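You operate a simulated robot arm through the tools that you are given. There is no shell and no other tool. Be economical: measure what you need, move in short steps, check, and stop when the job is done.

You run a simulated two-armed robot. Do the job below in one go: nothing can be reset, and whatever is moved stays where it is left.

Task
Press the ball-shaped dough piece on the tray by the press flat and put it back there.
Fine: use the dough press and leave its tray shut.
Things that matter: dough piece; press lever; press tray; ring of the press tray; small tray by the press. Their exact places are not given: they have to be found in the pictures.

The check looks at the end state, three seconds after you hand in, the way a careful person would. Anything else that was tipped, shoved, dropped, spilled or broken makes it a failure.

Robot
Two 6-joint arms with fingered hands on one trunk, on a base that drives. Base frame: it is fixed to the floor where the robot stands at the start and does not move with it; the origin is under the middle of the robot, x ahead of it, y to its left, z up; the surface under the hand at the start is at about z = 830. Lengths are in mm, angles in degrees, forces in N, time in s.
The left shoulder is at the start at [93, 156, 1215], the right one opposite. With the tool pointing down near the work surface each hand reaches from about 440 to 740 mm from the robot's upright axis, wherever it stands, measured 20 degrees to its own side. Places, roughly: dough piece (6x6x4 cm) [600, 800, 800]; press lever [400, -100, 1000]; press tray [400, 100, 800]; ring of the press tray [400, 100, 800]; small tray by the press [600, -200, 800]. Payload 4 kg a hand.
The TCP of each hand is the grasp point between the finger pads, 26 mm short of the fingertips. In the tool frame z runs along the fingers and y along their closing line. The gripper opens to 132 mm. The gripper's body begins 73 mm behind the TCP. The gripper is a hand of 3 fingers: y runs from the thumb to the fingers, the wrist lies at [0, 0, -224] in the tool frame, and closing takes about 1.5 s.
Orientation is told as [roll, pitch, yaw] about the base's x, y, z axes, in that order, counted from this pose: with the fingers straight down and closing along the base's y, the tool's x points along the base's -x, its y along +y and its z along -z.

Tools
- The arms move only by the tool nudge_tool. It takes "left_increments", "right_increments" or both (then of equal length, played together; a hand with none holds still); each is a list that holds one entry, the list of rows, each a list of 7 numbers: the shift along the tool's x, y, z in mm, then the turn, a rotation vector about the tool's x, y, z in degrees, then the opening, from 0 (shut) to 1 (fully open). In form: [[[x, y, z, rx, ry, rz, grip], ...]]. A call has 1 to 10 rows; each row shifts and turns the commanded pose from where the row before left it, along the tool's axes as they then stand. Each row takes 0.2 s and may step no farther than 50 mm and 8.6 degrees from the row before; otherwise, or with a gripper value out of range, the whole call is refused. Where a pose cannot be reached the arm comes as near as it can. A force on the tool above 40 N (or 10 N above the force at the start of the call, whichever is more), or a blocked arm, ends the call early, and 0.2 s more pass. The fingers move at their own pace (about 153 mm/s each) and stop on an object; they squeeze with about 24 N. The grip force told is the motor's: it shows also when the fingers shut on nothing. Time passes only in rows, and 0.2 s behind the last, so rows that do not move let the fingers close. It gives the time, the measured TCP pose, the force on the tool (base axes), the opening and the grip force at its end, in the units of the frame above (readings bear some noise), with the torque about the TCP (base axes, N m) and any sound that the robot's microphone picked up, and new pictures: "pictures" is both (left out), scene, wrist or none (wrist: the cameras of the hands that moved).
- Cameras (640 x 400 px; columns grow to the right, rows downward): "scene" is now at [167.1, 15.7, 1524.5]; the picture's right is [0.24, -0.97, -0.00], its down [-0.70, -0.17, -0.69] and it looks along [0.67, 0.17, -0.73] (base axes); focal length 282 px, centre (320, 200). "left" rides on the left gripper at [-61, 3, -92] in its tool frame; the picture's right is [-0.05, -1.00, 0.00], its down [0.83, -0.04, -0.55] and it looks along [0.55, -0.03, 0.83] (tool axes); focal length 230 px, centre (320, 200). "right" rides on the right gripper at [61, 3, -92] in its tool frame; the picture's right is [-0.05, 1.00, 0.00], its down [-0.83, -0.04, -0.55] and it looks along [-0.55, -0.03, 0.83] (tool axes); focal length 230 px, centre (320, 200).
- move_column(by): slides the trunk up (or, below 0, down) by that many mm; the arms and the scene camera ride with it, the base frame stays. It gives what a move gives, with no picture.
- steer(legs): drives the robot by 1 to 6 legs, each [ahead, turn to the left] in mm and degrees, along the robot's own axes; the way and the turn of a leg run together, so that a leg with both is an arc; at most 1500 mm and 180 degrees a leg. The arms and the cameras ride along, it lands a little off, and it stops where it bumps. It gives what a move gives, and a new picture of the scene camera.
- preshape(shape, hand): the hand has 3 fingers and takes this shape, open, in about a second: jaw (thumb against the fingers, like two jaws); tri (thumb and two fingers); tip (a fingertip pinch); poke (one finger out to press); point (the index stretched); flat (the hand flat); cup (the hand cupped); fist (a fist). The gripper value then closes the fingers along that shape, each until it touches; the sizes above hold for jaw. It gives what a move gives, with no picture.
- head_to(pan, tilt): turns the head with the scene camera to pan (to the left, within 86 degrees either way) and tilt (down, from -29 to 69), counted from straight ahead of the robot. It gives what a move gives, and a new picture of the scene camera.
- pixel_to_xyz(camera, pixels): for up to 12 pixels [column, row] of the newest picture of that camera ("zoom" is the newest enlarged one), the place [x, y, z] in the base frame of the surface seen there, good to about 2 mm, but the place of the scene camera against the robot may be out by one fixed shift of up to 18 mm in any direction. No time passes.
- inspect(camera, box): a new picture of the part [left, top, right, bottom] of that camera's present view, enlarged. No time passes.
- hand_in(): hands the job in; it is judged then, once.

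Keep the steps short. Do not move on a guess: measure, check each grasp and each placing, and mend mistakes. In all there are 80 turns and 260 pictures (those below and enlarged ones count). Leave the grippers open and the arms clear of the work at the hand-in unless told otherwise, and finish with a single line.

The tools are called after "Request:" as name(argument=value, ...) on one line, values as JSON. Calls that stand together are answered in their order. nudge_tool: Moves the arms, as the interface text tells. Its arguments: {"type":"object","properties":{"left_increments":{"type":"array"},"right_increments":{"type":"array"},"pictures":{"type":"string","enum":["both","scene","wrist","none"]}},"required":[]} The other tools are called the same way: move_column (by) slides the trunk up or down; preshape (shape, hand) gives the hand a shape; steer (legs) drives the base; head_to (pan, tilt) turns the head that bears the scene camera; pixel_to_xyz (camera, pixels) gives the place of the surface under pixels of a picture; inspect (camera, box) takes an enlarged picture of a part of a camera's view; hand_in () hands the job in.

At the start:

```text
time: 0.0
left_eef_pos: [543.3, 303.0, 1200.9]
left_orientation: [-0.2, 0.0, -0.1]
left_wrist_force: [0.4, 0.4, 0.3]
left_ft_torque: [-0.02, 0.0, 0.03]
left_grip_width: 131.8
left_gripper_force: 0.0
left_shape: jaw
right_eef_pos: [606.8, -200.8, 1187.3]
right_orientation: [-0.2, 0.0, -0.1]
right_wrist_force: [0.0, 0.0, -0.4]
right_ft_torque: [-0.02, 0.03, 0.01]
right_grip_width: 131.6
right_gripper_force: 0.1
right_shape: jaw
trunk travel left (down, up): [-750.0, 90.0]
robot x, y, heading: [2.0, 4.8, -0.1]
head pan, tilt: [14.0, 45.4]
```

scene: 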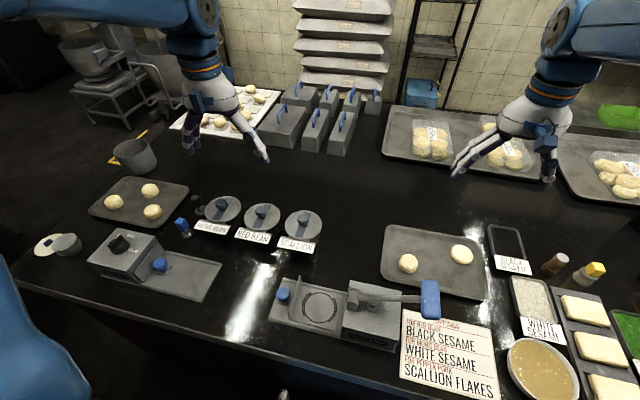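
right: 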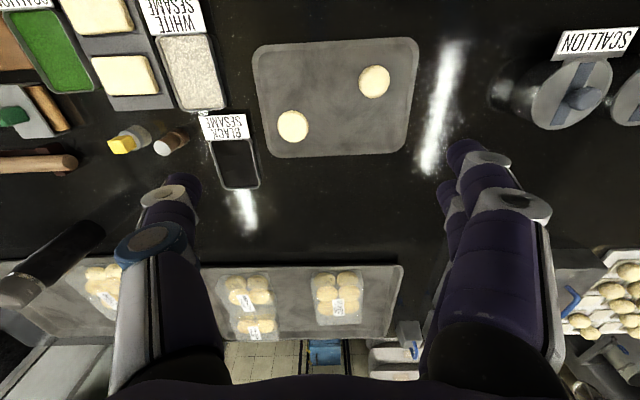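
left: 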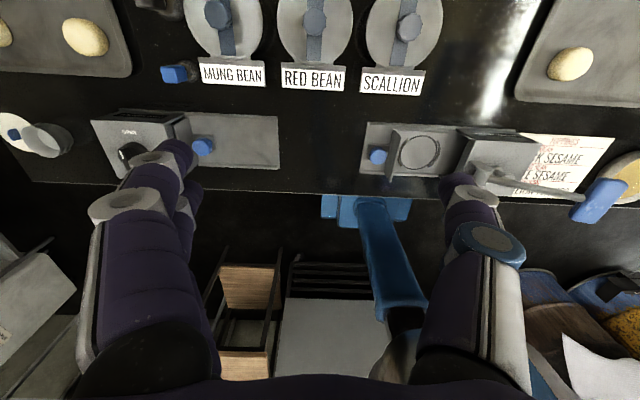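

I see a press with a blue lever near (390,300), a tray by it at (435,260) with two pieces, and another tray at (140,200). I'll enlarge these and measure them.

Request:
inspect(camera="scene", box=[250, 210, 510, 372])

Request:
inspect(camera="scene", box=[20, 160, 260, 310])

Request:
pixel_to_xyz(camera="scene", pixels=[[408, 263], [461, 254], [430, 290], [320, 306], [283, 295], [370, 320], [432, 280], [150, 190], [114, 202], [152, 211], [160, 264], [435, 270]])

```text
2.46 times, centred on (380, 291) of scene
```

zoom: 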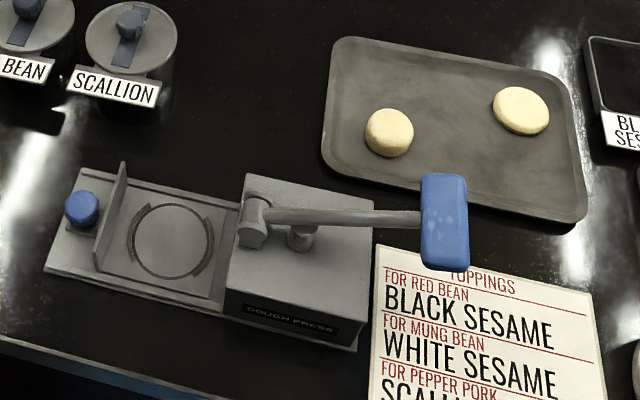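

```text
2.67 times, centred on (140, 235) of scene
```

zoom: 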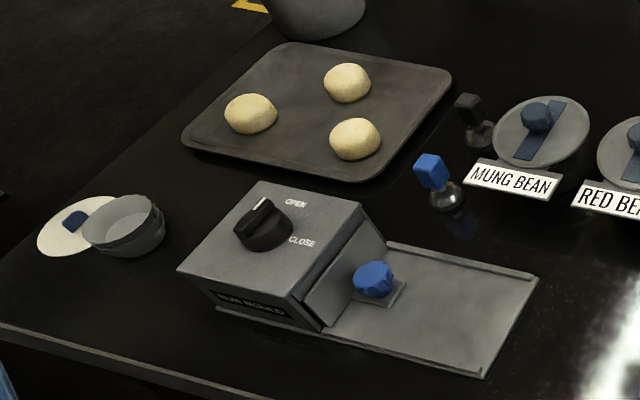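

```text
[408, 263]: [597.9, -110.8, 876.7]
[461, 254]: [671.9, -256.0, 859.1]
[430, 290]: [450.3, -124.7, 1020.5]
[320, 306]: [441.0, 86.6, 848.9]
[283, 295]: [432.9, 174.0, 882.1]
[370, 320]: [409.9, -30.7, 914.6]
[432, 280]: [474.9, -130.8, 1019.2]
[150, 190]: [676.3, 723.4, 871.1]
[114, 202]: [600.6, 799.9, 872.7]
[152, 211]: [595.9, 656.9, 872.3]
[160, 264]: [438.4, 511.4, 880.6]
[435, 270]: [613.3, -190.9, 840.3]
```

The tray by the press holds a ball (408,263), about 37 mm tall, and a piece that's already flat (461,254). The press tray is open. Everything is near the minimum reach, so I'd like to back up a little. First I'll check what stands behind the robot and measure more details.

Request:
pixel_to_xyz(camera="left", pixels=[[250, 280], [250, 360], [335, 330], [385, 270], [335, 205], [330, 270], [378, 156], [393, 157], [419, 153], [490, 150], [600, 200], [487, 175]])

Request:
inspect(camera="left", box=[340, 100, 640, 288])

Request:
pixel_to_xyz(camera="right", pixels=[[375, 81], [293, 126], [362, 81], [388, 81], [375, 70], [375, 92], [335, 100], [389, 90]])

```text
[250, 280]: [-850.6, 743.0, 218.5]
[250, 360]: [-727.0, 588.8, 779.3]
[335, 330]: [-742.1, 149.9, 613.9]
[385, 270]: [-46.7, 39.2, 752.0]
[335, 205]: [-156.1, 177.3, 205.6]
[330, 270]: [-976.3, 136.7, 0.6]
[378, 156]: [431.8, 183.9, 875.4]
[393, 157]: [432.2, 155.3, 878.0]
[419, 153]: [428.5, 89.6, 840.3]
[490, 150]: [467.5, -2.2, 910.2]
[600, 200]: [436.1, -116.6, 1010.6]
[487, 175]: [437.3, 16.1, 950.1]
```

```text
2.13 times, centred on (490, 194) of left
```

zoom: 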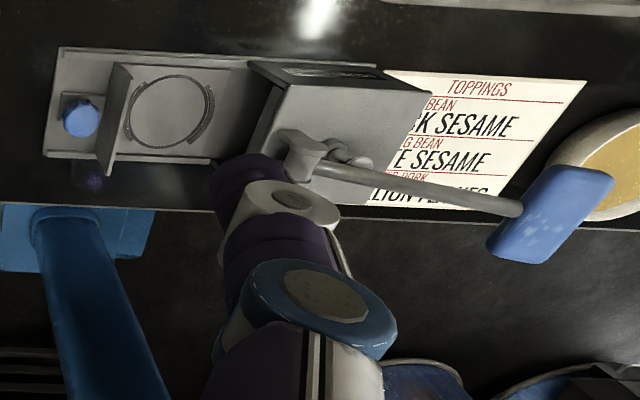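

```text
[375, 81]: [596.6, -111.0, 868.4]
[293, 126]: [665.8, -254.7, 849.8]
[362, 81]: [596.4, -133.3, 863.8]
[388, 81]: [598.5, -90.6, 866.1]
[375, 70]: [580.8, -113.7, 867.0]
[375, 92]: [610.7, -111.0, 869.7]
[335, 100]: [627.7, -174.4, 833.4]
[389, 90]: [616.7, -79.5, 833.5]
```

The space behind is clear (nearest thing at x≈-740). I'll back up 80 mm for better reach.

Request:
steer(legs=[[-80, 0]])

```text
time: 1.1
left_eef_pos: [452.9, 304.8, 1204.9]
left_orientation: [0.0, -0.3, 0.0]
left_wrist_force: [1.3, 0.1, -1.1]
left_ft_torque: [-0.03, 0.06, -0.02]
left_grip_width: 131.9
left_gripper_force: 0.1
left_shape: jaw
right_eef_pos: [519.2, -199.0, 1192.0]
right_orientation: [-0.2, -0.1, 0.1]
right_wrist_force: [0.7, 1.1, -0.5]
right_ft_torque: [-0.02, 0.05, 0.02]
right_grip_width: 131.7
right_gripper_force: 0.0
right_shape: jaw
trunk travel left (down, up): [-750.0, 90.0]
robot x, y, heading: [-80.6, -0.1, 0.1]
head pan, tilt: [14.0, 45.4]
```

scene: 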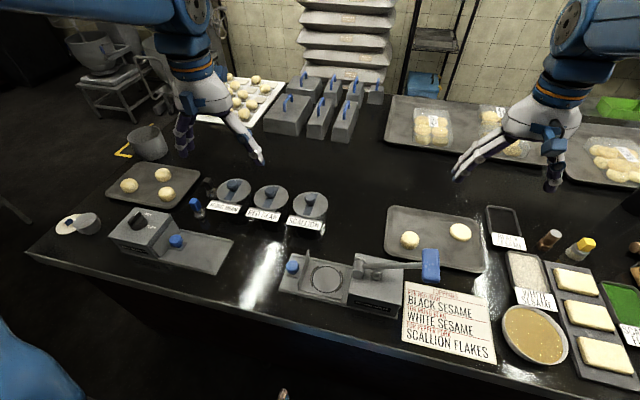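

The base moved 82 mm. Next I'll bring the right hand above the ball at (597,-111), at about z 1000, and look.

Request:
nudge_tool(right_increments=[[[-15.6, 17.6, 38, 0, 0, 0, 1], [-15.6, 17.6, 38, 0, 0, 0, 1], [-15.6, 17.6, 38, 0, 0, 0, 1], [-15.6, 17.6, 38, 0, 0, 0, 1], [-15.6, 17.6, 38, 0, 0, 0, 1], [0, 0, 0, 0, 0, 0, 1]]])

```text
time: 2.6
left_eef_pos: [396.6, 302.1, 1212.0]
left_orientation: [0.0, -0.7, -0.3]
left_wrist_force: [-0.3, 1.4, 0.0]
left_ft_torque: [0.0, -0.04, 0.03]
left_grip_width: 132.3
left_gripper_force: 0.2
left_shape: jaw
right_eef_pos: [550.6, -116.4, 1033.3]
right_orientation: [-0.4, -3.2, -0.2]
right_wrist_force: [-0.6, 0.3, 0.5]
right_ft_torque: [-0.01, -0.05, -0.01]
right_grip_width: 132.1
right_gripper_force: 0.1
right_shape: jaw
trunk travel left (down, up): [-750.0, 90.0]
robot x, y, heading: [-78.6, 2.0, 0.1]
head pan, tilt: [14.0, 45.4]
stopped in row 6 (right hand): the arm was blocked; the commanded pose is now the measured one
```

scene: 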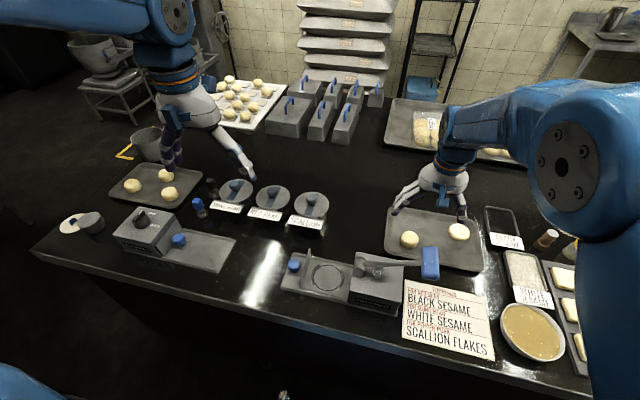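
right: 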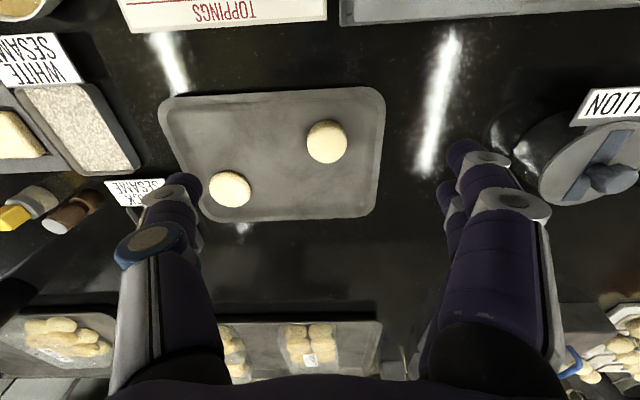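

The right arm reported being blocked at x=550, and the left one drifted. I'll hold still and read both again.

Request:
nudge_tool(right_increments=[[[0, 0, 0, 0, 0, 0, 1], [0, 0, 0, 0, 0, 0, 1], [0, 0, 0, 0, 0, 0, 1]]], left_increments=[[[0, 0, 0, 0, 0, 0, 1], [0, 0, 0, 0, 0, 0, 1], [0, 0, 0, 0, 0, 0, 1]]], pictures="none")

```text
time: 3.4
left_eef_pos: [401.3, 303.4, 1212.7]
left_orientation: [0.0, -0.8, -0.2]
left_wrist_force: [-1.2, -0.4, -0.6]
left_ft_torque: [0.05, 0.01, -0.02]
left_grip_width: 132.0
left_gripper_force: 0.1
left_shape: jaw
right_eef_pos: [553.8, -116.0, 1030.3]
right_orientation: [-0.3, -3.0, -0.2]
right_wrist_force: [0.2, 0.8, 0.2]
right_ft_torque: [0.03, -0.04, -0.02]
right_grip_width: 132.2
right_gripper_force: 0.1
right_shape: jaw
trunk travel left (down, up): [-750.0, 90.0]
robot x, y, heading: [-80.7, 2.9, 0.3]
head pan, tilt: [14.0, 45.4]
```

The readings are steady now. I'll check the frame's consistency by measuring known points again.

Request:
pixel_to_xyz(camera="right", pixels=[[327, 142], [229, 190], [280, 160]])

Request:
pixel_to_xyz(camera="scene", pixels=[[409, 239], [459, 231], [327, 279], [294, 265]])

```text
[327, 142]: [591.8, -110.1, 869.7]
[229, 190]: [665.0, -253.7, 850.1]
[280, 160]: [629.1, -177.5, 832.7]
```

```text
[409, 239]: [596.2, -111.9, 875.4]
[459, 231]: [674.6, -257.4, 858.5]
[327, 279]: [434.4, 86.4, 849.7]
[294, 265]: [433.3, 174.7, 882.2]
```

The frames agree: the ball is at about (594,-111), top 869, tray 833. I'll step the right hand over it, level it and descend to z≈930.

Request:
nudge_tool(right_increments=[[[-14, 1.5, 25, 0, 1.5, 0, 1], [-13, 1.5, 25, 0, 1.5, 0, 1], [-13, 2, 25, 0, 0, 0, 1], [0, 0, 25, 0, 0, 0, 1], [0, 0, 0, 0, 0, 0, 1]]], pictures="wrist")

```text
time: 4.0
left_eef_pos: [378.7, 303.2, 1187.4]
left_orientation: [-0.1, 3.4, -0.3]
left_wrist_force: [-0.3, -0.6, -0.7]
left_ft_torque: [0.0, 0.0, 0.01]
left_grip_width: 132.0
left_gripper_force: 0.1
left_shape: jaw
right_eef_pos: [565.0, -115.0, 996.4]
right_orientation: [-0.6, -1.2, -0.4]
right_wrist_force: [0.0, 0.7, -0.3]
right_ft_torque: [-0.04, -0.02, 0.02]
right_grip_width: 132.0
right_gripper_force: 0.0
right_shape: jaw
trunk travel left (down, up): [-750.0, 90.0]
robot x, y, heading: [-77.1, 2.3, -0.2]
head pan, tilt: [14.0, 45.4]
stopped in row 3 (right hand): the arm was blocked; the commanded pose is now the measured one
```

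right: 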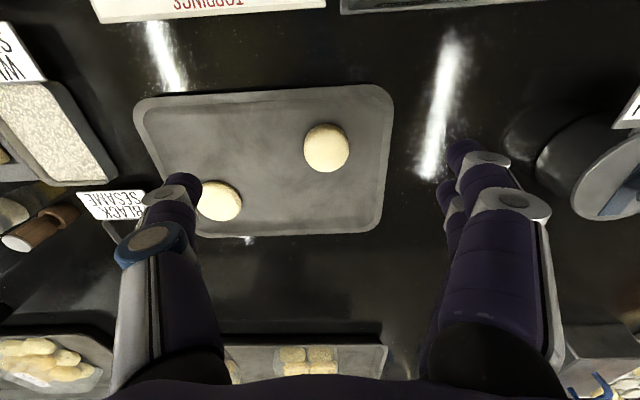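

The left arm shifts while only the right is commanded, so something may be touching. I'll look around with the head.

Request:
head_to(pan=0, tilt=65)

Request:
head_to(pan=50, tilt=40)

Request:
head_to(pan=-50, tilt=40)

```text
time: 4.8
left_eef_pos: [380.3, 301.4, 1189.1]
left_orientation: [0.0, 3.0, -0.4]
left_wrist_force: [-1.2, 0.2, -0.9]
left_ft_torque: [0.02, -0.02, 0.0]
left_grip_width: 132.4
left_gripper_force: 0.1
left_shape: jaw
right_eef_pos: [564.7, -115.0, 996.5]
right_orientation: [-0.4, -1.1, -0.6]
right_wrist_force: [0.2, -0.9, 0.5]
right_ft_torque: [-0.04, -0.02, 0.01]
right_grip_width: 131.9
right_gripper_force: 0.1
right_shape: jaw
trunk travel left (down, up): [-750.0, 90.0]
robot x, y, heading: [-78.5, 0.1, 0.2]
head pan, tilt: [0.0, 65.0]
```

scene: 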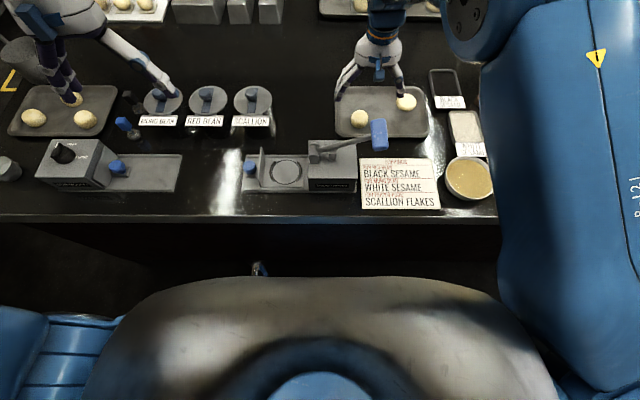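

```text
time: 6.0
left_eef_pos: [381.1, 301.5, 1189.6]
left_orientation: [0.1, 3.0, -0.2]
left_wrist_force: [0.0, -1.2, -0.9]
left_ft_torque: [-0.02, 0.0, -0.02]
left_grip_width: 131.9
left_gripper_force: 0.1
left_shape: jaw
right_eef_pos: [565.4, -114.5, 995.7]
right_orientation: [-0.4, -1.1, -0.4]
right_wrist_force: [-0.1, 0.1, -0.6]
right_ft_torque: [-0.02, -0.02, -0.03]
right_grip_width: 132.3
right_gripper_force: 0.2
right_shape: jaw
trunk travel left (down, up): [-750.0, 90.0]
robot x, y, heading: [-80.6, -0.5, 0.3]
head pan, tilt: [50.0, 40.0]
```

scene: 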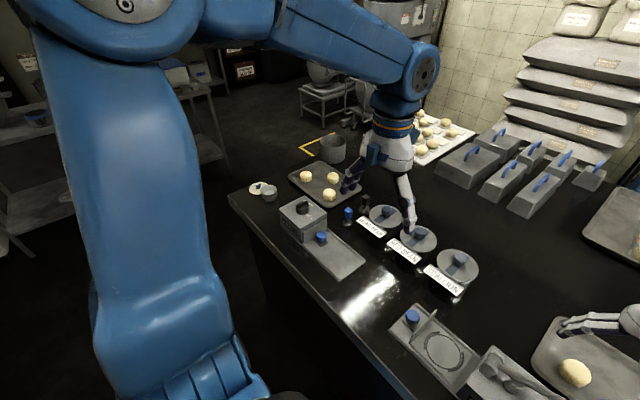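

```text
time: 7.7
left_eef_pos: [379.5, 301.4, 1188.7]
left_orientation: [0.0, 3.0, -0.3]
left_wrist_force: [0.0, -0.2, -0.2]
left_ft_torque: [-0.02, 0.02, 0.01]
left_grip_width: 132.3
left_gripper_force: 0.1
left_shape: jaw
right_eef_pos: [565.9, -114.1, 995.5]
right_orientation: [-0.5, -1.1, -0.5]
right_wrist_force: [0.3, 0.0, -0.1]
right_ft_torque: [0.0, -0.03, 0.01]
right_grip_width: 132.1
right_gripper_force: 0.0
right_shape: jaw
trunk travel left (down, up): [-750.0, 90.0]
robot x, y, heading: [-81.1, 1.2, -0.0]
head pan, tilt: [-50.0, 40.0]
```

scene: 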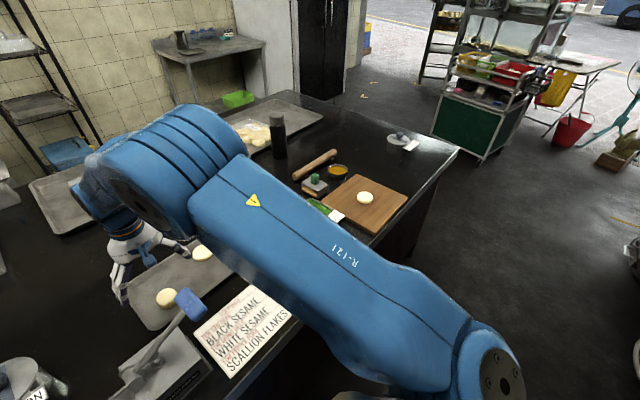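

Nothing visible touches the arms. The arm may simply lag, so I'll try smaller steps with the right hand only.

Request:
nudge_tool(right_increments=[[[-6, 1, 8, 0, 0, 0, 1], [-6, 1, 8, 0, 0, 0, 1], [-6, 1, 8, 0, 0.5, 0, 1], [-6, 1, 8, 0, 0.5, 0, 1], [0, 0, 8, 0, 0, 0, 1], [0, 0, 8, 0, 0, 0, 1], [0, 0, 0, 0, 0, 0, 1]]], pictures="none")

Request:
head_to(pan=0, tilt=50)

```text
time: 8.1
left_eef_pos: [354.8, 302.5, 1166.3]
left_orientation: [-0.1, 6.9, -0.5]
left_wrist_force: [-0.9, 0.2, 0.0]
left_ft_torque: [-0.01, 0.02, 0.01]
left_grip_width: 132.1
left_gripper_force: 0.0
left_shape: jaw
right_eef_pos: [550.2, -113.9, 1006.1]
right_orientation: [-0.6, -2.3, -0.5]
right_wrist_force: [-0.1, -0.7, -0.2]
right_ft_torque: [0.01, 0.01, 0.0]
right_grip_width: 132.1
right_gripper_force: 0.1
right_shape: jaw
trunk travel left (down, up): [-750.0, 90.0]
robot x, y, heading: [-77.8, -1.9, 0.2]
head pan, tilt: [-50.0, 40.0]
stopped in row 1 (right hand): the arm was blocked; the commanded pose is now the measured one
```

```text
time: 9.2
left_eef_pos: [357.8, 301.2, 1167.5]
left_orientation: [0.0, 6.7, -0.4]
left_wrist_force: [-0.3, 0.2, 0.5]
left_ft_torque: [-0.01, 0.01, -0.01]
left_grip_width: 131.9
left_gripper_force: 0.0
left_shape: jaw
right_eef_pos: [552.4, -114.6, 1004.1]
right_orientation: [-0.5, -2.2, -0.5]
right_wrist_force: [0.4, 0.1, 0.9]
right_ft_torque: [-0.03, 0.0, 0.02]
right_grip_width: 132.1
right_gripper_force: 0.1
right_shape: jaw
trunk travel left (down, up): [-750.0, 90.0]
robot x, y, heading: [-79.1, -1.3, 0.1]
head pan, tilt: [0.0, 50.0]
```

scene: 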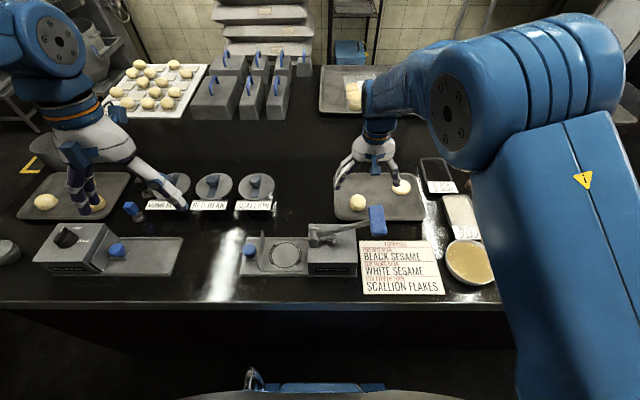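

Both arms give way together whenever the right one is commanded. To see which arm misbehaves, I'll move only the left a little: back up and forward.

Request:
nudge_tool(left_increments=[[[-10, 0, -10, 0, 0, 0, 1], [-10, 0, -10, 0, 0, 0, 1], [-10, 0, -10, 0, 0, 0, 1], [0, 0, 0, 0, 0, 0, 1]]], pictures="none")

```text
time: 10.2
left_eef_pos: [397.2, 300.7, 1223.9]
left_orientation: [0.1, 1.8, -0.4]
left_wrist_force: [-0.1, -0.8, -0.6]
left_ft_torque: [-0.01, -0.02, 0.01]
left_grip_width: 132.1
left_gripper_force: 0.1
left_shape: jaw
left hand out of reach, approached as far as the arm can: row 1
right_eef_pos: [552.2, -113.8, 1003.2]
right_orientation: [-0.5, -2.2, -0.6]
right_wrist_force: [-0.2, 0.1, 0.8]
right_ft_torque: [-0.02, 0.01, -0.01]
right_grip_width: 132.0
right_gripper_force: 0.0
right_shape: jaw
trunk travel left (down, up): [-750.0, 90.0]
robot x, y, heading: [-80.3, 3.0, 0.1]
head pan, tilt: [0.0, 50.0]
```

The left arm answers well but was at its near limit. I'll take it out to a comfortable pose of about (465,300,1160), then try the right.

Request:
nudge_tool(left_increments=[[[-15, 0, 10, 0, -0.5, 0, 1], [-15, 0, 15, 0, -0.5, 0, 1], [-15, 0, 15, 0, -0.5, 0, 1], [-15, 0, 15, 0, 0, 0, 1], [-10, 0, 10, 0, 0, 0, 1], [0, 0, 0, 0, 0, 0, 1], [0, 0, 0, 0, 0, 0, 1]]], pictures="none")

Request:
nudge_tool(right_increments=[[[-5, 0, 5, 0, 0, 0, 1], [-5, 0, 5, 0, 0, 0, 1], [0, 0, 0, 0, 0, 0, 1]]], pictures="none")

```text
time: 11.8
left_eef_pos: [466.7, 298.7, 1157.1]
left_orientation: [0.0, 0.5, -0.4]
left_wrist_force: [0.2, 0.5, -0.1]
left_ft_torque: [-0.02, 0.01, -0.01]
left_grip_width: 132.2
left_gripper_force: 0.0
left_shape: jaw
right_eef_pos: [552.9, -114.5, 1003.1]
right_orientation: [-0.4, -2.3, -0.5]
right_wrist_force: [-0.1, 0.0, 0.0]
right_ft_torque: [0.0, 0.02, -0.01]
right_grip_width: 131.8
right_gripper_force: 0.0
right_shape: jaw
trunk travel left (down, up): [-750.0, 90.0]
robot x, y, heading: [-81.2, 3.5, 0.4]
head pan, tilt: [0.0, 50.0]
```

```text
time: 12.7
left_eef_pos: [466.4, 299.5, 1158.1]
left_orientation: [0.0, 0.6, -0.5]
left_wrist_force: [0.3, -0.5, 0.3]
left_ft_torque: [0.0, 0.0, 0.01]
left_grip_width: 132.1
left_gripper_force: 0.0
left_shape: jaw
right_eef_pos: [563.1, -115.4, 995.3]
right_orientation: [-0.5, -2.2, -0.6]
right_wrist_force: [0.0, 0.1, 0.5]
right_ft_torque: [-0.01, 0.01, -0.02]
right_grip_width: 132.1
right_gripper_force: 0.1
right_shape: jaw
trunk travel left (down, up): [-750.0, 90.0]
robot x, y, heading: [-80.7, 0.6, -0.2]
head pan, tilt: [0.0, 50.0]
```

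Both arms behave now. Next I'll put the right hand over the ball at (594,-111) at z≈920.

Request:
nudge_tool(right_increments=[[[-10, 1, 10, 0, 1, 0, 1], [-10, 1, 15, 0, 1, 0, 1], [-10, 1, 15, 0, 0, 0, 1], [0, 1, 20, 0, 0, 0, 1], [0, 0, 15, 0, 0, 0, 1], [0, 0, 0, 0, 0, 0, 1], [0, 0, 0, 0, 0, 0, 1]]], pictures="wrist")

```text
time: 13.2
left_eef_pos: [444.2, 298.7, 1168.4]
left_orientation: [-0.1, -0.6, -0.6]
left_wrist_force: [0.8, 0.4, -0.6]
left_ft_torque: [-0.02, -0.03, -0.02]
left_grip_width: 131.9
left_gripper_force: 0.1
left_shape: jaw
right_eef_pos: [561.3, -115.6, 993.9]
right_orientation: [-0.6, -2.2, -0.7]
right_wrist_force: [-0.4, -0.3, 0.0]
right_ft_torque: [0.01, -0.03, 0.0]
right_grip_width: 131.7
right_gripper_force: 0.1
right_shape: jaw
trunk travel left (down, up): [-750.0, 90.0]
robot x, y, heading: [-83.0, 3.2, 0.2]
head pan, tilt: [0.0, 50.0]
stopped in row 2 (right hand): the arm was blocked; the commanded pose is now the measured one
```

right: 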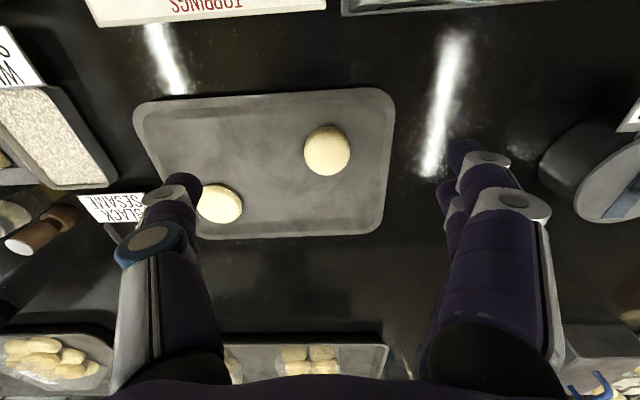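

It stopped again with no force on the tool. I'll retry slowly, giving both arms explicit rows (left holding).

Request:
nudge_tool(right_increments=[[[-5, 0, 5, 0, 0, 0, 1], [-5, 0, 5, 0, 0, 0, 1], [-5, 0, 5, 0, 0, 0, 1], [-5, 0, 5, 0, 0, 0, 1], [-5, 0, 5, 0, 0, 0, 1], [0, 0, 0, 0, 0, 0, 1]]], left_increments=[[[0, 0, 0, 0, 0, 0, 1], [0, 0, 0, 0, 0, 0, 1], [0, 0, 0, 0, 0, 0, 1], [0, 0, 0, 0, 0, 0, 1], [0, 0, 0, 0, 0, 0, 1], [0, 0, 0, 0, 0, 0, 1]]], pictures="scene")

```text
time: 13.5
left_eef_pos: [424.0, 298.2, 1176.0]
left_orientation: [-0.2, -1.7, -0.6]
left_wrist_force: [-0.7, 0.7, 0.7]
left_ft_torque: [0.0, -0.01, -0.01]
left_grip_width: 132.2
left_gripper_force: 0.2
left_shape: jaw
right_eef_pos: [547.0, -114.1, 1002.8]
right_orientation: [-0.8, -3.0, -0.9]
right_wrist_force: [-0.4, -0.2, 0.0]
right_ft_torque: [0.03, -0.01, -0.01]
right_grip_width: 132.3
right_gripper_force: 0.0
right_shape: jaw
trunk travel left (down, up): [-750.0, 90.0]
robot x, y, heading: [-80.3, 3.7, 0.1]
head pan, tilt: [0.0, 50.0]
stopped in row 1 (right hand): the arm was blocked; the commanded pose is now the measured one
```

scene: 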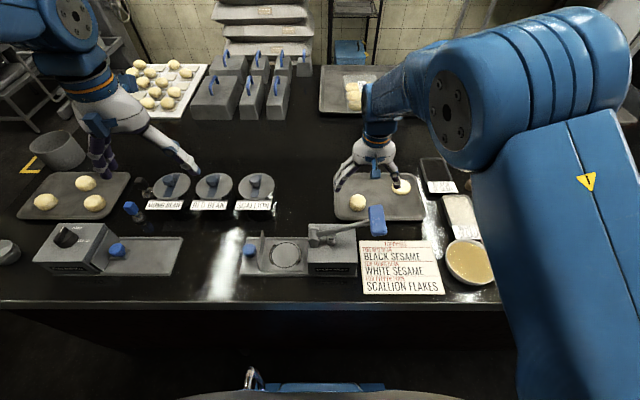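

It looks like a genuine limit of the right arm forward at about 645 mm from the axis. Driving 45 mm forward eases that and still leaves the press within reach.

Request:
steer(legs=[[45, 0]])

Request:
nudge_tool(right_increments=[[[0, 0, 5, 0, 0, 0, 1], [0, 0, 5, 0, 0, 0, 1], [0, 0, 5, 0, 0, 0, 1], [0, 0, 0, 0, 0, 0, 1]]], pictures="none")

```text
time: 14.4
left_eef_pos: [462.0, 298.9, 1181.2]
left_orientation: [-0.2, -2.2, -0.6]
left_wrist_force: [0.2, -0.6, 0.6]
left_ft_torque: [0.04, -0.01, 0.02]
left_grip_width: 132.2
left_gripper_force: 0.0
left_shape: jaw
right_eef_pos: [583.4, -116.1, 1006.5]
right_orientation: [-0.7, -3.5, -0.9]
right_wrist_force: [0.2, 0.6, -0.2]
right_ft_torque: [0.02, 0.02, -0.02]
right_grip_width: 132.0
right_gripper_force: 0.0
right_shape: jaw
trunk travel left (down, up): [-750.0, 90.0]
robot x, y, heading: [-35.1, -1.1, -0.1]
head pan, tilt: [0.0, 50.0]
```

scene: 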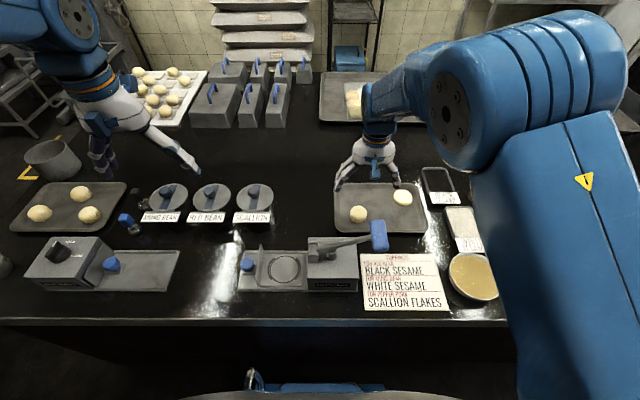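

```text
time: 15.4
left_eef_pos: [450.7, 296.5, 1185.0]
left_orientation: [-0.1, -2.7, -0.8]
left_wrist_force: [-0.6, 0.1, 0.6]
left_ft_torque: [0.01, 0.01, 0.0]
left_grip_width: 132.2
left_gripper_force: 0.1
left_shape: jaw
right_eef_pos: [577.8, -116.8, 995.9]
right_orientation: [-0.9, -3.9, -1.0]
right_wrist_force: [0.5, -0.5, -0.3]
right_ft_torque: [0.02, -0.03, 0.0]
right_grip_width: 131.9
right_gripper_force: 0.0
right_shape: jaw
trunk travel left (down, up): [-750.0, 90.0]
robot x, y, heading: [-39.2, -1.0, 0.1]
head pan, tilt: [0.0, 50.0]
```

It works, with a little drift. I'll go on with the right hand in small steps towards (594,-111,920), levelling the pitch.

Request:
nudge_tool(right_increments=[[[-2, 0.5, 8, 0, 0.5, 0.2, 1], [-2, 0.5, 8, 0, 0.5, 0.2, 1], [-2, 0.5, 8, 0, 0.5, 0.2, 1], [-2, 0.5, 8, 0, 0.5, 0.2, 1], [-2, 1, 8, 0, 0.5, 0, 1], [-2, 1, 8, 0, 0.5, 0, 1], [-2, 1, 8, 0, 0.5, 0, 1], [-1, 1, 8, 0, 0.4, 0, 1], [0, 0, 0, 0, 0, 0, 1], [0, 0, 0, 0, 0, 0, 1]]], pictures="wrist")

```text
time: 17.6
left_eef_pos: [452.7, 297.9, 1184.7]
left_orientation: [-0.1, -2.7, -0.7]
left_wrist_force: [0.4, 0.6, 0.1]
left_ft_torque: [0.0, -0.02, 0.01]
left_grip_width: 132.2
left_gripper_force: 0.1
left_shape: jaw
right_eef_pos: [596.3, -111.3, 932.1]
right_orientation: [-0.7, -0.1, -1.8]
right_wrist_force: [0.2, 0.4, 0.3]
right_ft_torque: [-0.04, 0.0, -0.01]
right_grip_width: 132.0
right_gripper_force: 0.0
right_shape: jaw
trunk travel left (down, up): [-750.0, 90.0]
robot x, y, heading: [-37.6, 2.6, 0.3]
head pan, tilt: [0.0, 50.0]
```

right: 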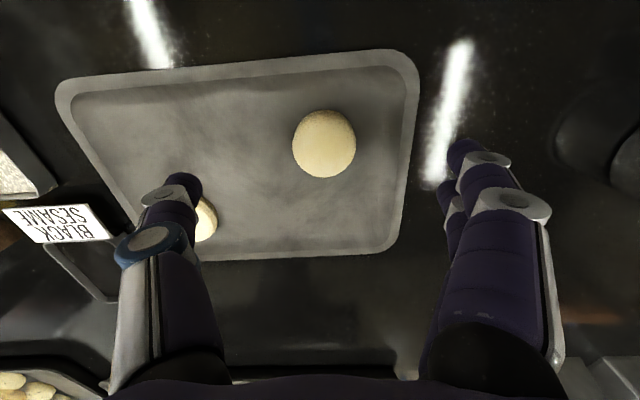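

It moves smoothly now. I'll measure the ball (324,143) from this wrist view.

Request:
pixel_to_xyz(camera="right", pixels=[[324, 143], [296, 143], [352, 143], [324, 114], [324, 173], [250, 130], [205, 222], [413, 130]])

```text
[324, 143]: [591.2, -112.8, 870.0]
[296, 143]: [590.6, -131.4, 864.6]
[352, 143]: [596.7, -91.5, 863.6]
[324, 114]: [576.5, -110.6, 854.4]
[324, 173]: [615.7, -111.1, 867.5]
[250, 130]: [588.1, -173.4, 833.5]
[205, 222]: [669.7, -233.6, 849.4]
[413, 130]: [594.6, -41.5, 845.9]
```

The ball is centred at about (596,-112), with the tray rim at y≈-41. I'll narrow the opening to about 92 mm so the fingers clear the rim, and go down to TCP z 863.

Request:
nudge_tool(right_increments=[[[0, 0, 8, 0, 0, 0, 0.7], [0, 0, 10, 0, 0, 0, 0.7], [0, 0, 10, 0, 0, 0, 0.7], [0, 0, 10, 0, 0, 0, 0.7], [0, 0, 10, 0, 0, 0, 0.7], [0, 0, 10, 0, 0, 0, 0.7], [0, 0, 7, 0, 0, 0, 0.7], [0, 0, 3, 0, 0, 0, 0.7], [0, 0, 0, 0, 0, 0, 0.7]]], pictures="both")

```text
time: 18.9
left_eef_pos: [425.7, 296.4, 1168.2]
left_orientation: [-0.2, 0.0, -0.8]
left_wrist_force: [-0.5, -0.1, -0.3]
left_ft_torque: [-0.01, 0.0, 0.0]
left_grip_width: 132.2
left_gripper_force: 0.0
left_shape: jaw
right_eef_pos: [580.2, -112.1, 897.0]
right_orientation: [-1.1, -1.2, -1.9]
right_wrist_force: [-0.5, 0.3, 0.3]
right_ft_torque: [-0.03, -0.01, -0.01]
right_grip_width: 92.7
right_gripper_force: 0.0
right_shape: jaw
trunk travel left (down, up): [-750.0, 90.0]
robot x, y, heading: [-30.6, 5.3, -0.1]
head pan, tilt: [0.0, 50.0]
stopped in row 6 (right hand): the arm was blocked; the commanded pose is now the measured one
```

scene: 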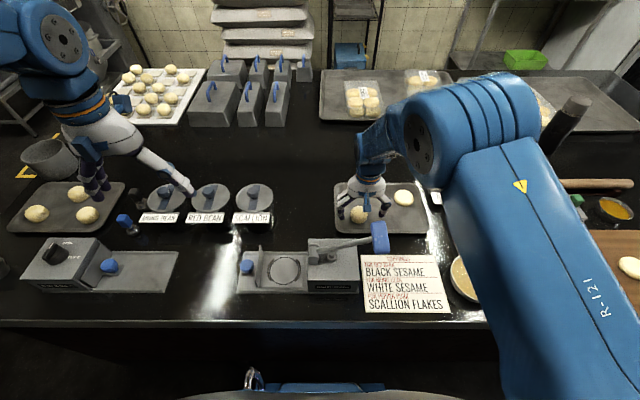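
right: 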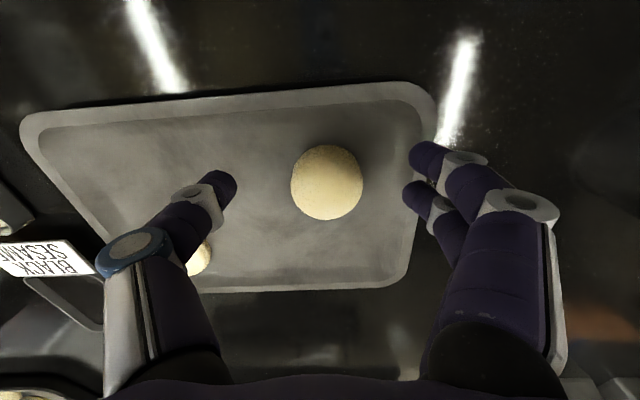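

It got pushed back again, but it's near. I'll correct from here in small steps to (596,-112,863).

Request:
nudge_tool(right_increments=[[[-3, 0, 3, 0, 0.2, 0, 0.7], [-3, 0, 3, 0, 0.2, 0, 0.7], [-3, 0, 4, 0, 0.2, 0, 0.7], [-3, 0, 4, 0, 0.2, 0, 0.7], [-3, 0, 4, 0, 0.2, 0, 0.7], [-1, 0, 4, 0, 0.2, 0, 0.7], [0, 0, 4, 0, 0, 0, 0.7], [0, 0, 4, 0, 0, 0, 0.7], [0, 0, 4, 0, 0, 0, 0.7], [0, 0, 0, 0, 0, 0, 0.7]]], pictures="wrist")

```text
time: 20.2
left_eef_pos: [403.0, 295.5, 1148.0]
left_orientation: [-0.4, 3.7, -1.0]
left_wrist_force: [-0.2, 0.4, 0.5]
left_ft_torque: [0.0, -0.04, 0.01]
left_grip_width: 132.3
left_gripper_force: 0.1
left_shape: jaw
right_eef_pos: [582.8, -114.5, 887.8]
right_orientation: [-1.1, -1.3, -2.0]
right_wrist_force: [0.4, -0.9, -0.1]
right_ft_torque: [0.02, -0.03, 0.0]
right_grip_width: 92.5
right_gripper_force: 0.1
right_shape: jaw
trunk travel left (down, up): [-750.0, 90.0]
robot x, y, heading: [-36.0, 3.8, 0.2]
head pan, tilt: [0.0, 50.0]
stopped in row 6 (right hand): the arm was blocked; the commanded pose is now the measured one
```

right: 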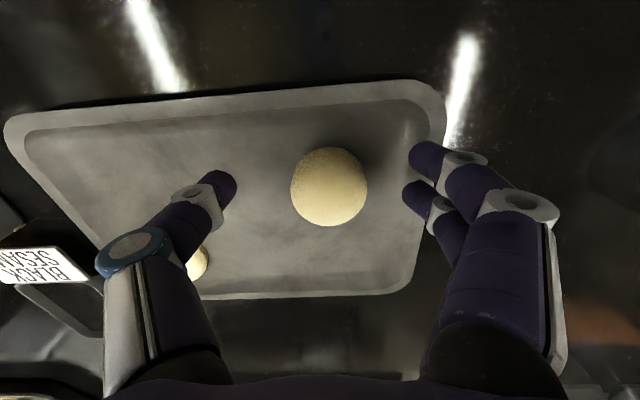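

The block seems tied to how far forward the right arm reaches. I'll lift the right hand and bring the left forward a bit, then drive closer.

Request:
nudge_tool(right_increments=[[[0, 0, -10, 0, 0, 0, 0.7], [2, 0, -10, 0, 0, 0, 0.7], [2, 0, -10, 0, 0, 0, 0.7], [2, 0, -10, 0, 0, 0, 0.7], [2, 0, -10, 0, 0, 0, 0.7], [2, 0, -10, 0, 0, 0, 0.7], [0, 0, -10, 0, 0, 0, 0.7], [0, 0, 0, 0, 0, 0, 0.7]]], left_increments=[[[-5, 0, -5, 0, -0.5, 0, 1], [-10, 0, -5, 0, -0.5, 0, 1], [-10, 0, -5, 0, -0.5, 0, 1], [-10, 0, -5, 0, -0.5, 0, 1], [-10, 0, -5, 0, -0.5, 0, 1], [-10, 0, -5, 0, -0.5, 0, 1], [-10, 0, -5, 0, -0.5, 0, 1], [0, 0, 0, 0, 0, 0, 1]]], pictures="none")

Request:
steer(legs=[[45, 0]])

```text
time: 22.0
left_eef_pos: [476.6, 293.0, 1205.2]
left_orientation: [-0.1, -4.7, -0.9]
left_wrist_force: [0.3, 0.2, 0.7]
left_ft_torque: [-0.02, 0.01, -0.02]
left_grip_width: 132.2
left_gripper_force: 0.1
left_shape: jaw
left hand out of reach, approached as far as the arm can: row 1, 2
right_eef_pos: [572.7, -114.2, 956.7]
right_orientation: [-1.1, -1.2, -2.1]
right_wrist_force: [0.0, -0.2, -0.1]
right_ft_torque: [0.0, -0.02, -0.01]
right_grip_width: 92.5
right_gripper_force: 0.0
right_shape: jaw
trunk travel left (down, up): [-750.0, 90.0]
robot x, y, heading: [-37.5, -0.2, 0.3]
head pan, tilt: [0.0, 50.0]
```

```text
time: 22.9
left_eef_pos: [513.9, 294.5, 1210.0]
left_orientation: [-0.1, -4.9, -0.9]
left_wrist_force: [0.0, 0.6, 0.0]
left_ft_torque: [0.03, -0.05, -0.02]
left_grip_width: 131.7
left_gripper_force: 0.1
left_shape: jaw
right_eef_pos: [611.4, -112.8, 961.4]
right_orientation: [-1.1, -1.5, -2.0]
right_wrist_force: [-0.1, 0.0, -0.1]
right_ft_torque: [0.0, -0.01, 0.01]
right_grip_width: 92.7
right_gripper_force: 0.1
right_shape: jaw
trunk travel left (down, up): [-750.0, 90.0]
robot x, y, heading: [10.5, 4.2, 0.0]
head pan, tilt: [0.0, 50.0]
```

scene: 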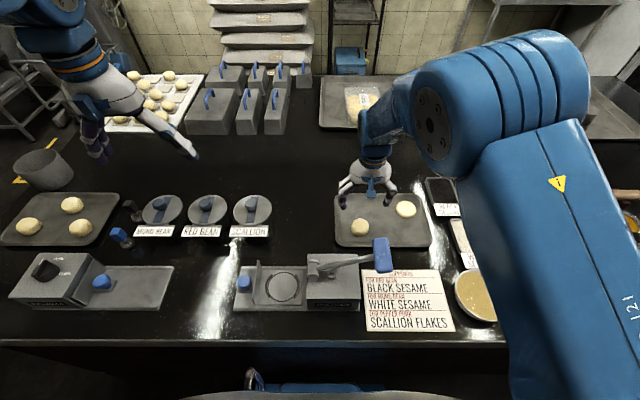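

The robot is at x≈10. Now I'll lower the right hand to (596,-112,≈880) gently.

Request:
nudge_tool(right_increments=[[[2, 0, 8, 0, 0.2, 0, 0.7], [2, 0, 8, 0, 0.2, 0, 0.7], [2, 0, 8, 0, 0.2, 0, 0.7], [2, 0, 8, 0, 0.2, 0, 0.7], [2, 0, 8, 0, 0.2, 0, 0.7], [2, 0, 8, 0, 0.2, 0, 0.7], [2, 0, 8, 0, 0.2, 0, 0.7], [1, 0, 8, 0, 0, 0, 0.7], [0, 0, 8, 0, 0, 0, 0.7], [0, 0, 0, 0, 0, 0, 0.7]]], pictures="wrist")

```text
time: 25.1
left_eef_pos: [499.6, 292.8, 1202.4]
left_orientation: [0.0, -3.8, -0.9]
left_wrist_force: [-0.5, 0.1, 1.0]
left_ft_torque: [-0.03, 0.0, 0.01]
left_grip_width: 131.9
left_gripper_force: 0.0
left_shape: jaw
right_eef_pos: [589.0, -115.3, 895.1]
right_orientation: [-1.2, -0.9, -2.1]
right_wrist_force: [0.1, -0.6, 0.3]
right_ft_torque: [-0.02, 0.01, 0.02]
right_grip_width: 92.7
right_gripper_force: 0.0
right_shape: jaw
trunk travel left (down, up): [-750.0, 90.0]
robot x, y, heading: [4.1, -1.1, 0.3]
head pan, tilt: [0.0, 50.0]
```

right: 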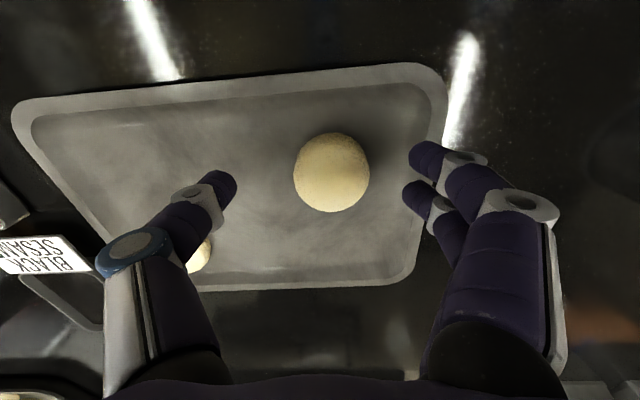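

That worked. Now the last 32 mm down, with 6 mm forward and 3 mm left.

Request:
nudge_tool(right_increments=[[[-2, 1, 4, 0, 0.2, 0, 0.7], [-2, 1, 4, 0, 0.2, 0, 0.7], [-2, 1, 4, 0, 0.2, 0, 0.7], [0, 0, 5, 0, 0.2, 0, 0.7], [0, 0, 5, 0, 0, 0, 0.7], [0, 0, 5, 0, 0, 0, 0.7], [0, 0, 5, 0, 0, 0, 0.7], [0, 0, 0, 0, 0, 0, 0.7]]], pictures="wrist")

```text
time: 26.9
left_eef_pos: [499.6, 292.1, 1203.6]
left_orientation: [-0.1, -4.0, -1.0]
left_wrist_force: [-0.2, 0.6, 0.6]
left_ft_torque: [-0.01, -0.01, -0.05]
left_grip_width: 131.9
left_gripper_force: 0.0
left_shape: jaw
right_eef_pos: [595.6, -114.7, 862.5]
right_orientation: [-1.2, 0.0, -2.0]
right_wrist_force: [0.0, 0.3, -0.1]
right_ft_torque: [-0.03, -0.01, -0.02]
right_grip_width: 92.5
right_gripper_force: 0.0
right_shape: jaw
trunk travel left (down, up): [-750.0, 90.0]
robot x, y, heading: [10.7, -0.6, 0.2]
head pan, tilt: [0.0, 50.0]
```

right: 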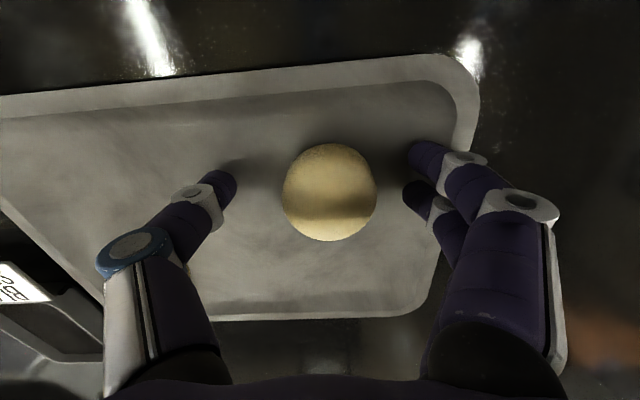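

The ball sits between the pads. I'll close gently, to a commanded 50 mm.

Request:
nudge_tool(right_increments=[[[0, 0, 0, 0, 0, 0, 0.38], [0, 0, 0, 0, 0, 0, 0.38], [0, 0, 0, 0, 0, 0, 0.38], [0, 0, 0, 0, 0, 0, 0.38], [0, 0, 0, 0, 0, 0, 0.38]]], pictures="wrist")

```text
time: 28.1
left_eef_pos: [500.5, 291.9, 1201.5]
left_orientation: [0.0, -4.0, -0.9]
left_wrist_force: [1.0, 0.3, 0.0]
left_ft_torque: [0.0, 0.06, -0.01]
left_grip_width: 132.0
left_gripper_force: 0.0
left_shape: jaw
right_eef_pos: [594.9, -115.3, 864.2]
right_orientation: [-1.3, 0.1, -2.2]
right_wrist_force: [-0.3, 0.1, -0.5]
right_ft_torque: [0.0, -0.01, 0.02]
right_grip_width: 50.8
right_gripper_force: 0.0
right_shape: jaw
trunk travel left (down, up): [-750.0, 90.0]
robot x, y, heading: [7.9, -0.4, 0.3]
head pan, tilt: [0.0, 50.0]
```

right: 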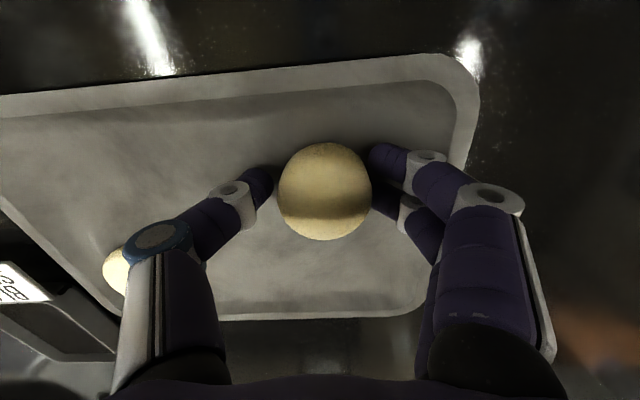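

The fingers are just at the ball without any force. I'll close further.

Request:
nudge_tool(right_increments=[[[0, 0, 0, 0, 0, 0, 0.3], [0, 0, 0, 0, 0, 0, 0.3], [0, 0, 0, 0, 0, 0, 0.25], [0, 0, 0, 0, 0, 0, 0.25], [0, 0, 0, 0, 0, 0, 0.25]]], pictures="wrist")

```text
time: 29.3
left_eef_pos: [500.8, 292.2, 1201.6]
left_orientation: [-0.1, -3.9, -1.0]
left_wrist_force: [0.5, 1.3, -0.3]
left_ft_torque: [-0.01, -0.02, 0.03]
left_grip_width: 132.0
left_gripper_force: 0.2
left_shape: jaw
right_eef_pos: [594.5, -114.7, 862.7]
right_orientation: [-1.2, 0.0, -2.1]
right_wrist_force: [-0.6, 0.3, 0.4]
right_ft_torque: [0.0, 0.0, -0.01]
right_grip_width: 39.4
right_gripper_force: 24.2
right_shape: jaw
trunk travel left (down, up): [-750.0, 90.0]
robot x, y, heading: [8.1, 0.1, -0.1]
head pan, tilt: [0.0, 50.0]
```

right: 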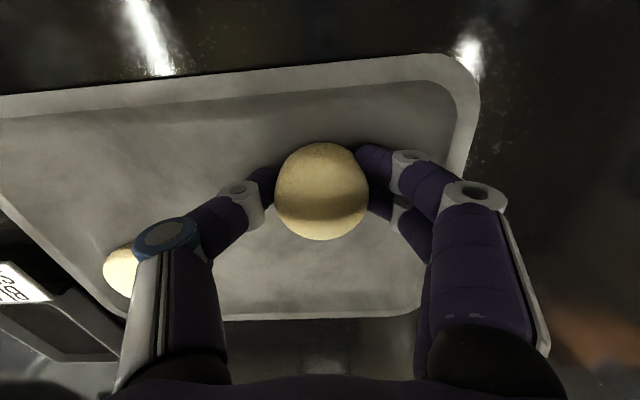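

Gripped at 39 mm with 24 N. I'll lift straight up slowly.

Request:
nudge_tool(right_increments=[[[0, 0, -6, 0, 0, 0, 0.25], [0, 0, -8, 0, 0, 0, 0.25], [0, 0, -10, 0, 0, 0, 0.25], [0, 0, -10, 0, 0, 0, 0.25], [0, 0, -10, 0, 0, 0, 0.25], [0, 0, -10, 0, 0, 0, 0.25], [0, 0, -10, 0, 0, 0, 0.25], [0, 0, -10, 0, 0, 0, 0.25], [0, 0, -10, 0, 0, 0, 0.25], [0, 0, 0, 0, 0, 0, 0.25]]], pictures="wrist")

```text
time: 31.5
left_eef_pos: [499.8, 293.2, 1201.6]
left_orientation: [-0.1, -3.8, -1.0]
left_wrist_force: [-0.4, -0.1, 0.3]
left_ft_torque: [0.0, 0.01, -0.01]
left_grip_width: 132.2
left_gripper_force: 0.1
left_shape: jaw
right_eef_pos: [594.5, -110.7, 945.6]
right_orientation: [-1.1, 0.0, -2.2]
right_wrist_force: [-0.3, 0.1, 0.0]
right_ft_torque: [-0.01, -0.02, 0.0]
right_grip_width: 39.7
right_gripper_force: 24.5
right_shape: jaw
trunk travel left (down, up): [-750.0, 90.0]
robot x, y, heading: [6.8, 0.9, -0.1]
head pan, tilt: [0.0, 50.0]
```

right: 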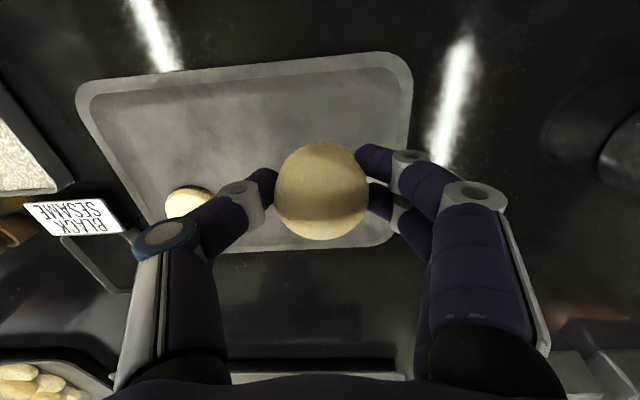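

Lifted cleanly. Before carrying it across, I'll measure the jars, press box, lever, ring, plate and knob.

Request:
pixel_to_xyz(camera="scene", pixels=[[252, 198], [252, 222], [270, 212], [281, 287], [262, 278], [243, 283], [316, 262], [312, 285], [358, 285], [382, 255], [335, 300], [260, 265]])

Request:
inspect(camera="scene", box=[220, 220, 420, 345])

```text
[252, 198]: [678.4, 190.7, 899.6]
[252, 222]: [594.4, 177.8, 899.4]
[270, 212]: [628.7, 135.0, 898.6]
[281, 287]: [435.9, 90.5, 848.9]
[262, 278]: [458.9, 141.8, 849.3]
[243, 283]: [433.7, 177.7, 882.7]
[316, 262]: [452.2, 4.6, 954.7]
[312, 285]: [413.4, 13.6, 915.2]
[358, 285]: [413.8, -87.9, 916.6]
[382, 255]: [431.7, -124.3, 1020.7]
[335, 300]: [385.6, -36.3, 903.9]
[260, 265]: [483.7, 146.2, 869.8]
```

```text
3.20 times, centred on (320, 282) of scene
```

zoom: 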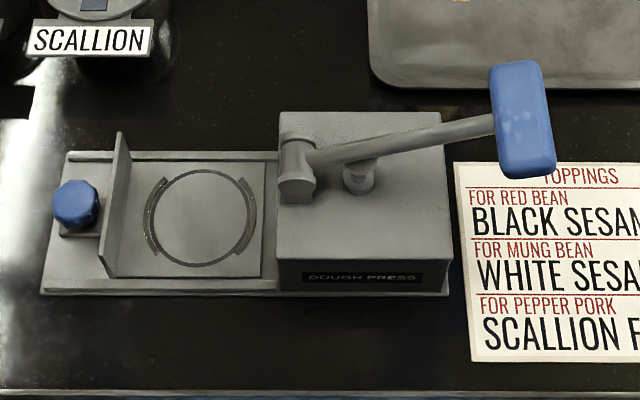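

The ring centre is about (433,85), z 840. The box spans y -88..14 with its top at ~907, and the lever rises to z ~1012. I'll carry the ball left past the lever at x≈594, rising to z≈1000.

Request:
nudge_tool(right_increments=[[[0, 12, -8, 0, 0, 0, 0.25], [0, 18, -8, 0, 0, 0, 0.25], [0, 20, -8, 0, 0, 0, 0.25], [0, 22, -8, 0, 0, 0, 0.25], [0, 22, -8, 0, 0, 0, 0.25], [0, 22, -8, 0, 0, 0, 0.25], [0, 22, -8, 0, 0, 0, 0.25], [0, 22, 0, 0, 0, 0, 0.25], [0, 22, 0, 0, 0, 0, 0.25], [0, 14, 0, 0, 0, 0, 0.25]]], pictures="wrist")

```text
time: 33.2
left_eef_pos: [477.7, 292.0, 1178.8]
left_orientation: [-0.2, -0.1, -1.1]
left_wrist_force: [0.1, 0.6, -0.2]
left_ft_torque: [-0.02, -0.01, 0.01]
left_grip_width: 132.2
left_gripper_force: 0.1
left_shape: jaw
right_eef_pos: [636.4, -33.9, 998.3]
right_orientation: [0.9, 1.4, -6.1]
right_wrist_force: [0.8, -0.1, -0.5]
right_ft_torque: [0.0, 0.03, 0.04]
right_grip_width: 39.5
right_gripper_force: 24.6
right_shape: jaw
right hand out of reach, approached as far as the arm can: row 4, 5, 6, 7, 8
trunk travel left (down, up): [-750.0, 90.0]
robot x, y, heading: [8.3, -1.4, 0.3]
head pan, tilt: [0.0, 50.0]
stopped in row 8 (right hand): the arm was blocked; the commanded pose is now the measured one
```

right: 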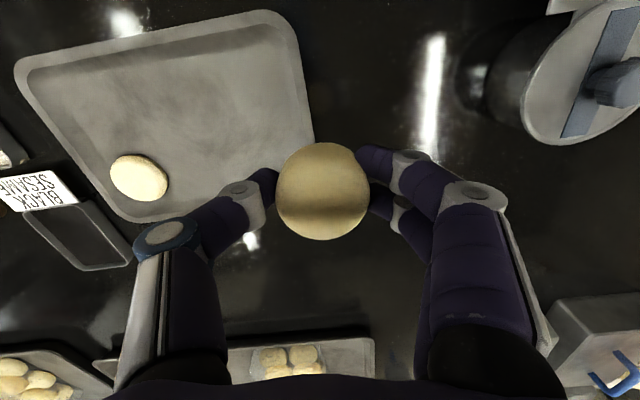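

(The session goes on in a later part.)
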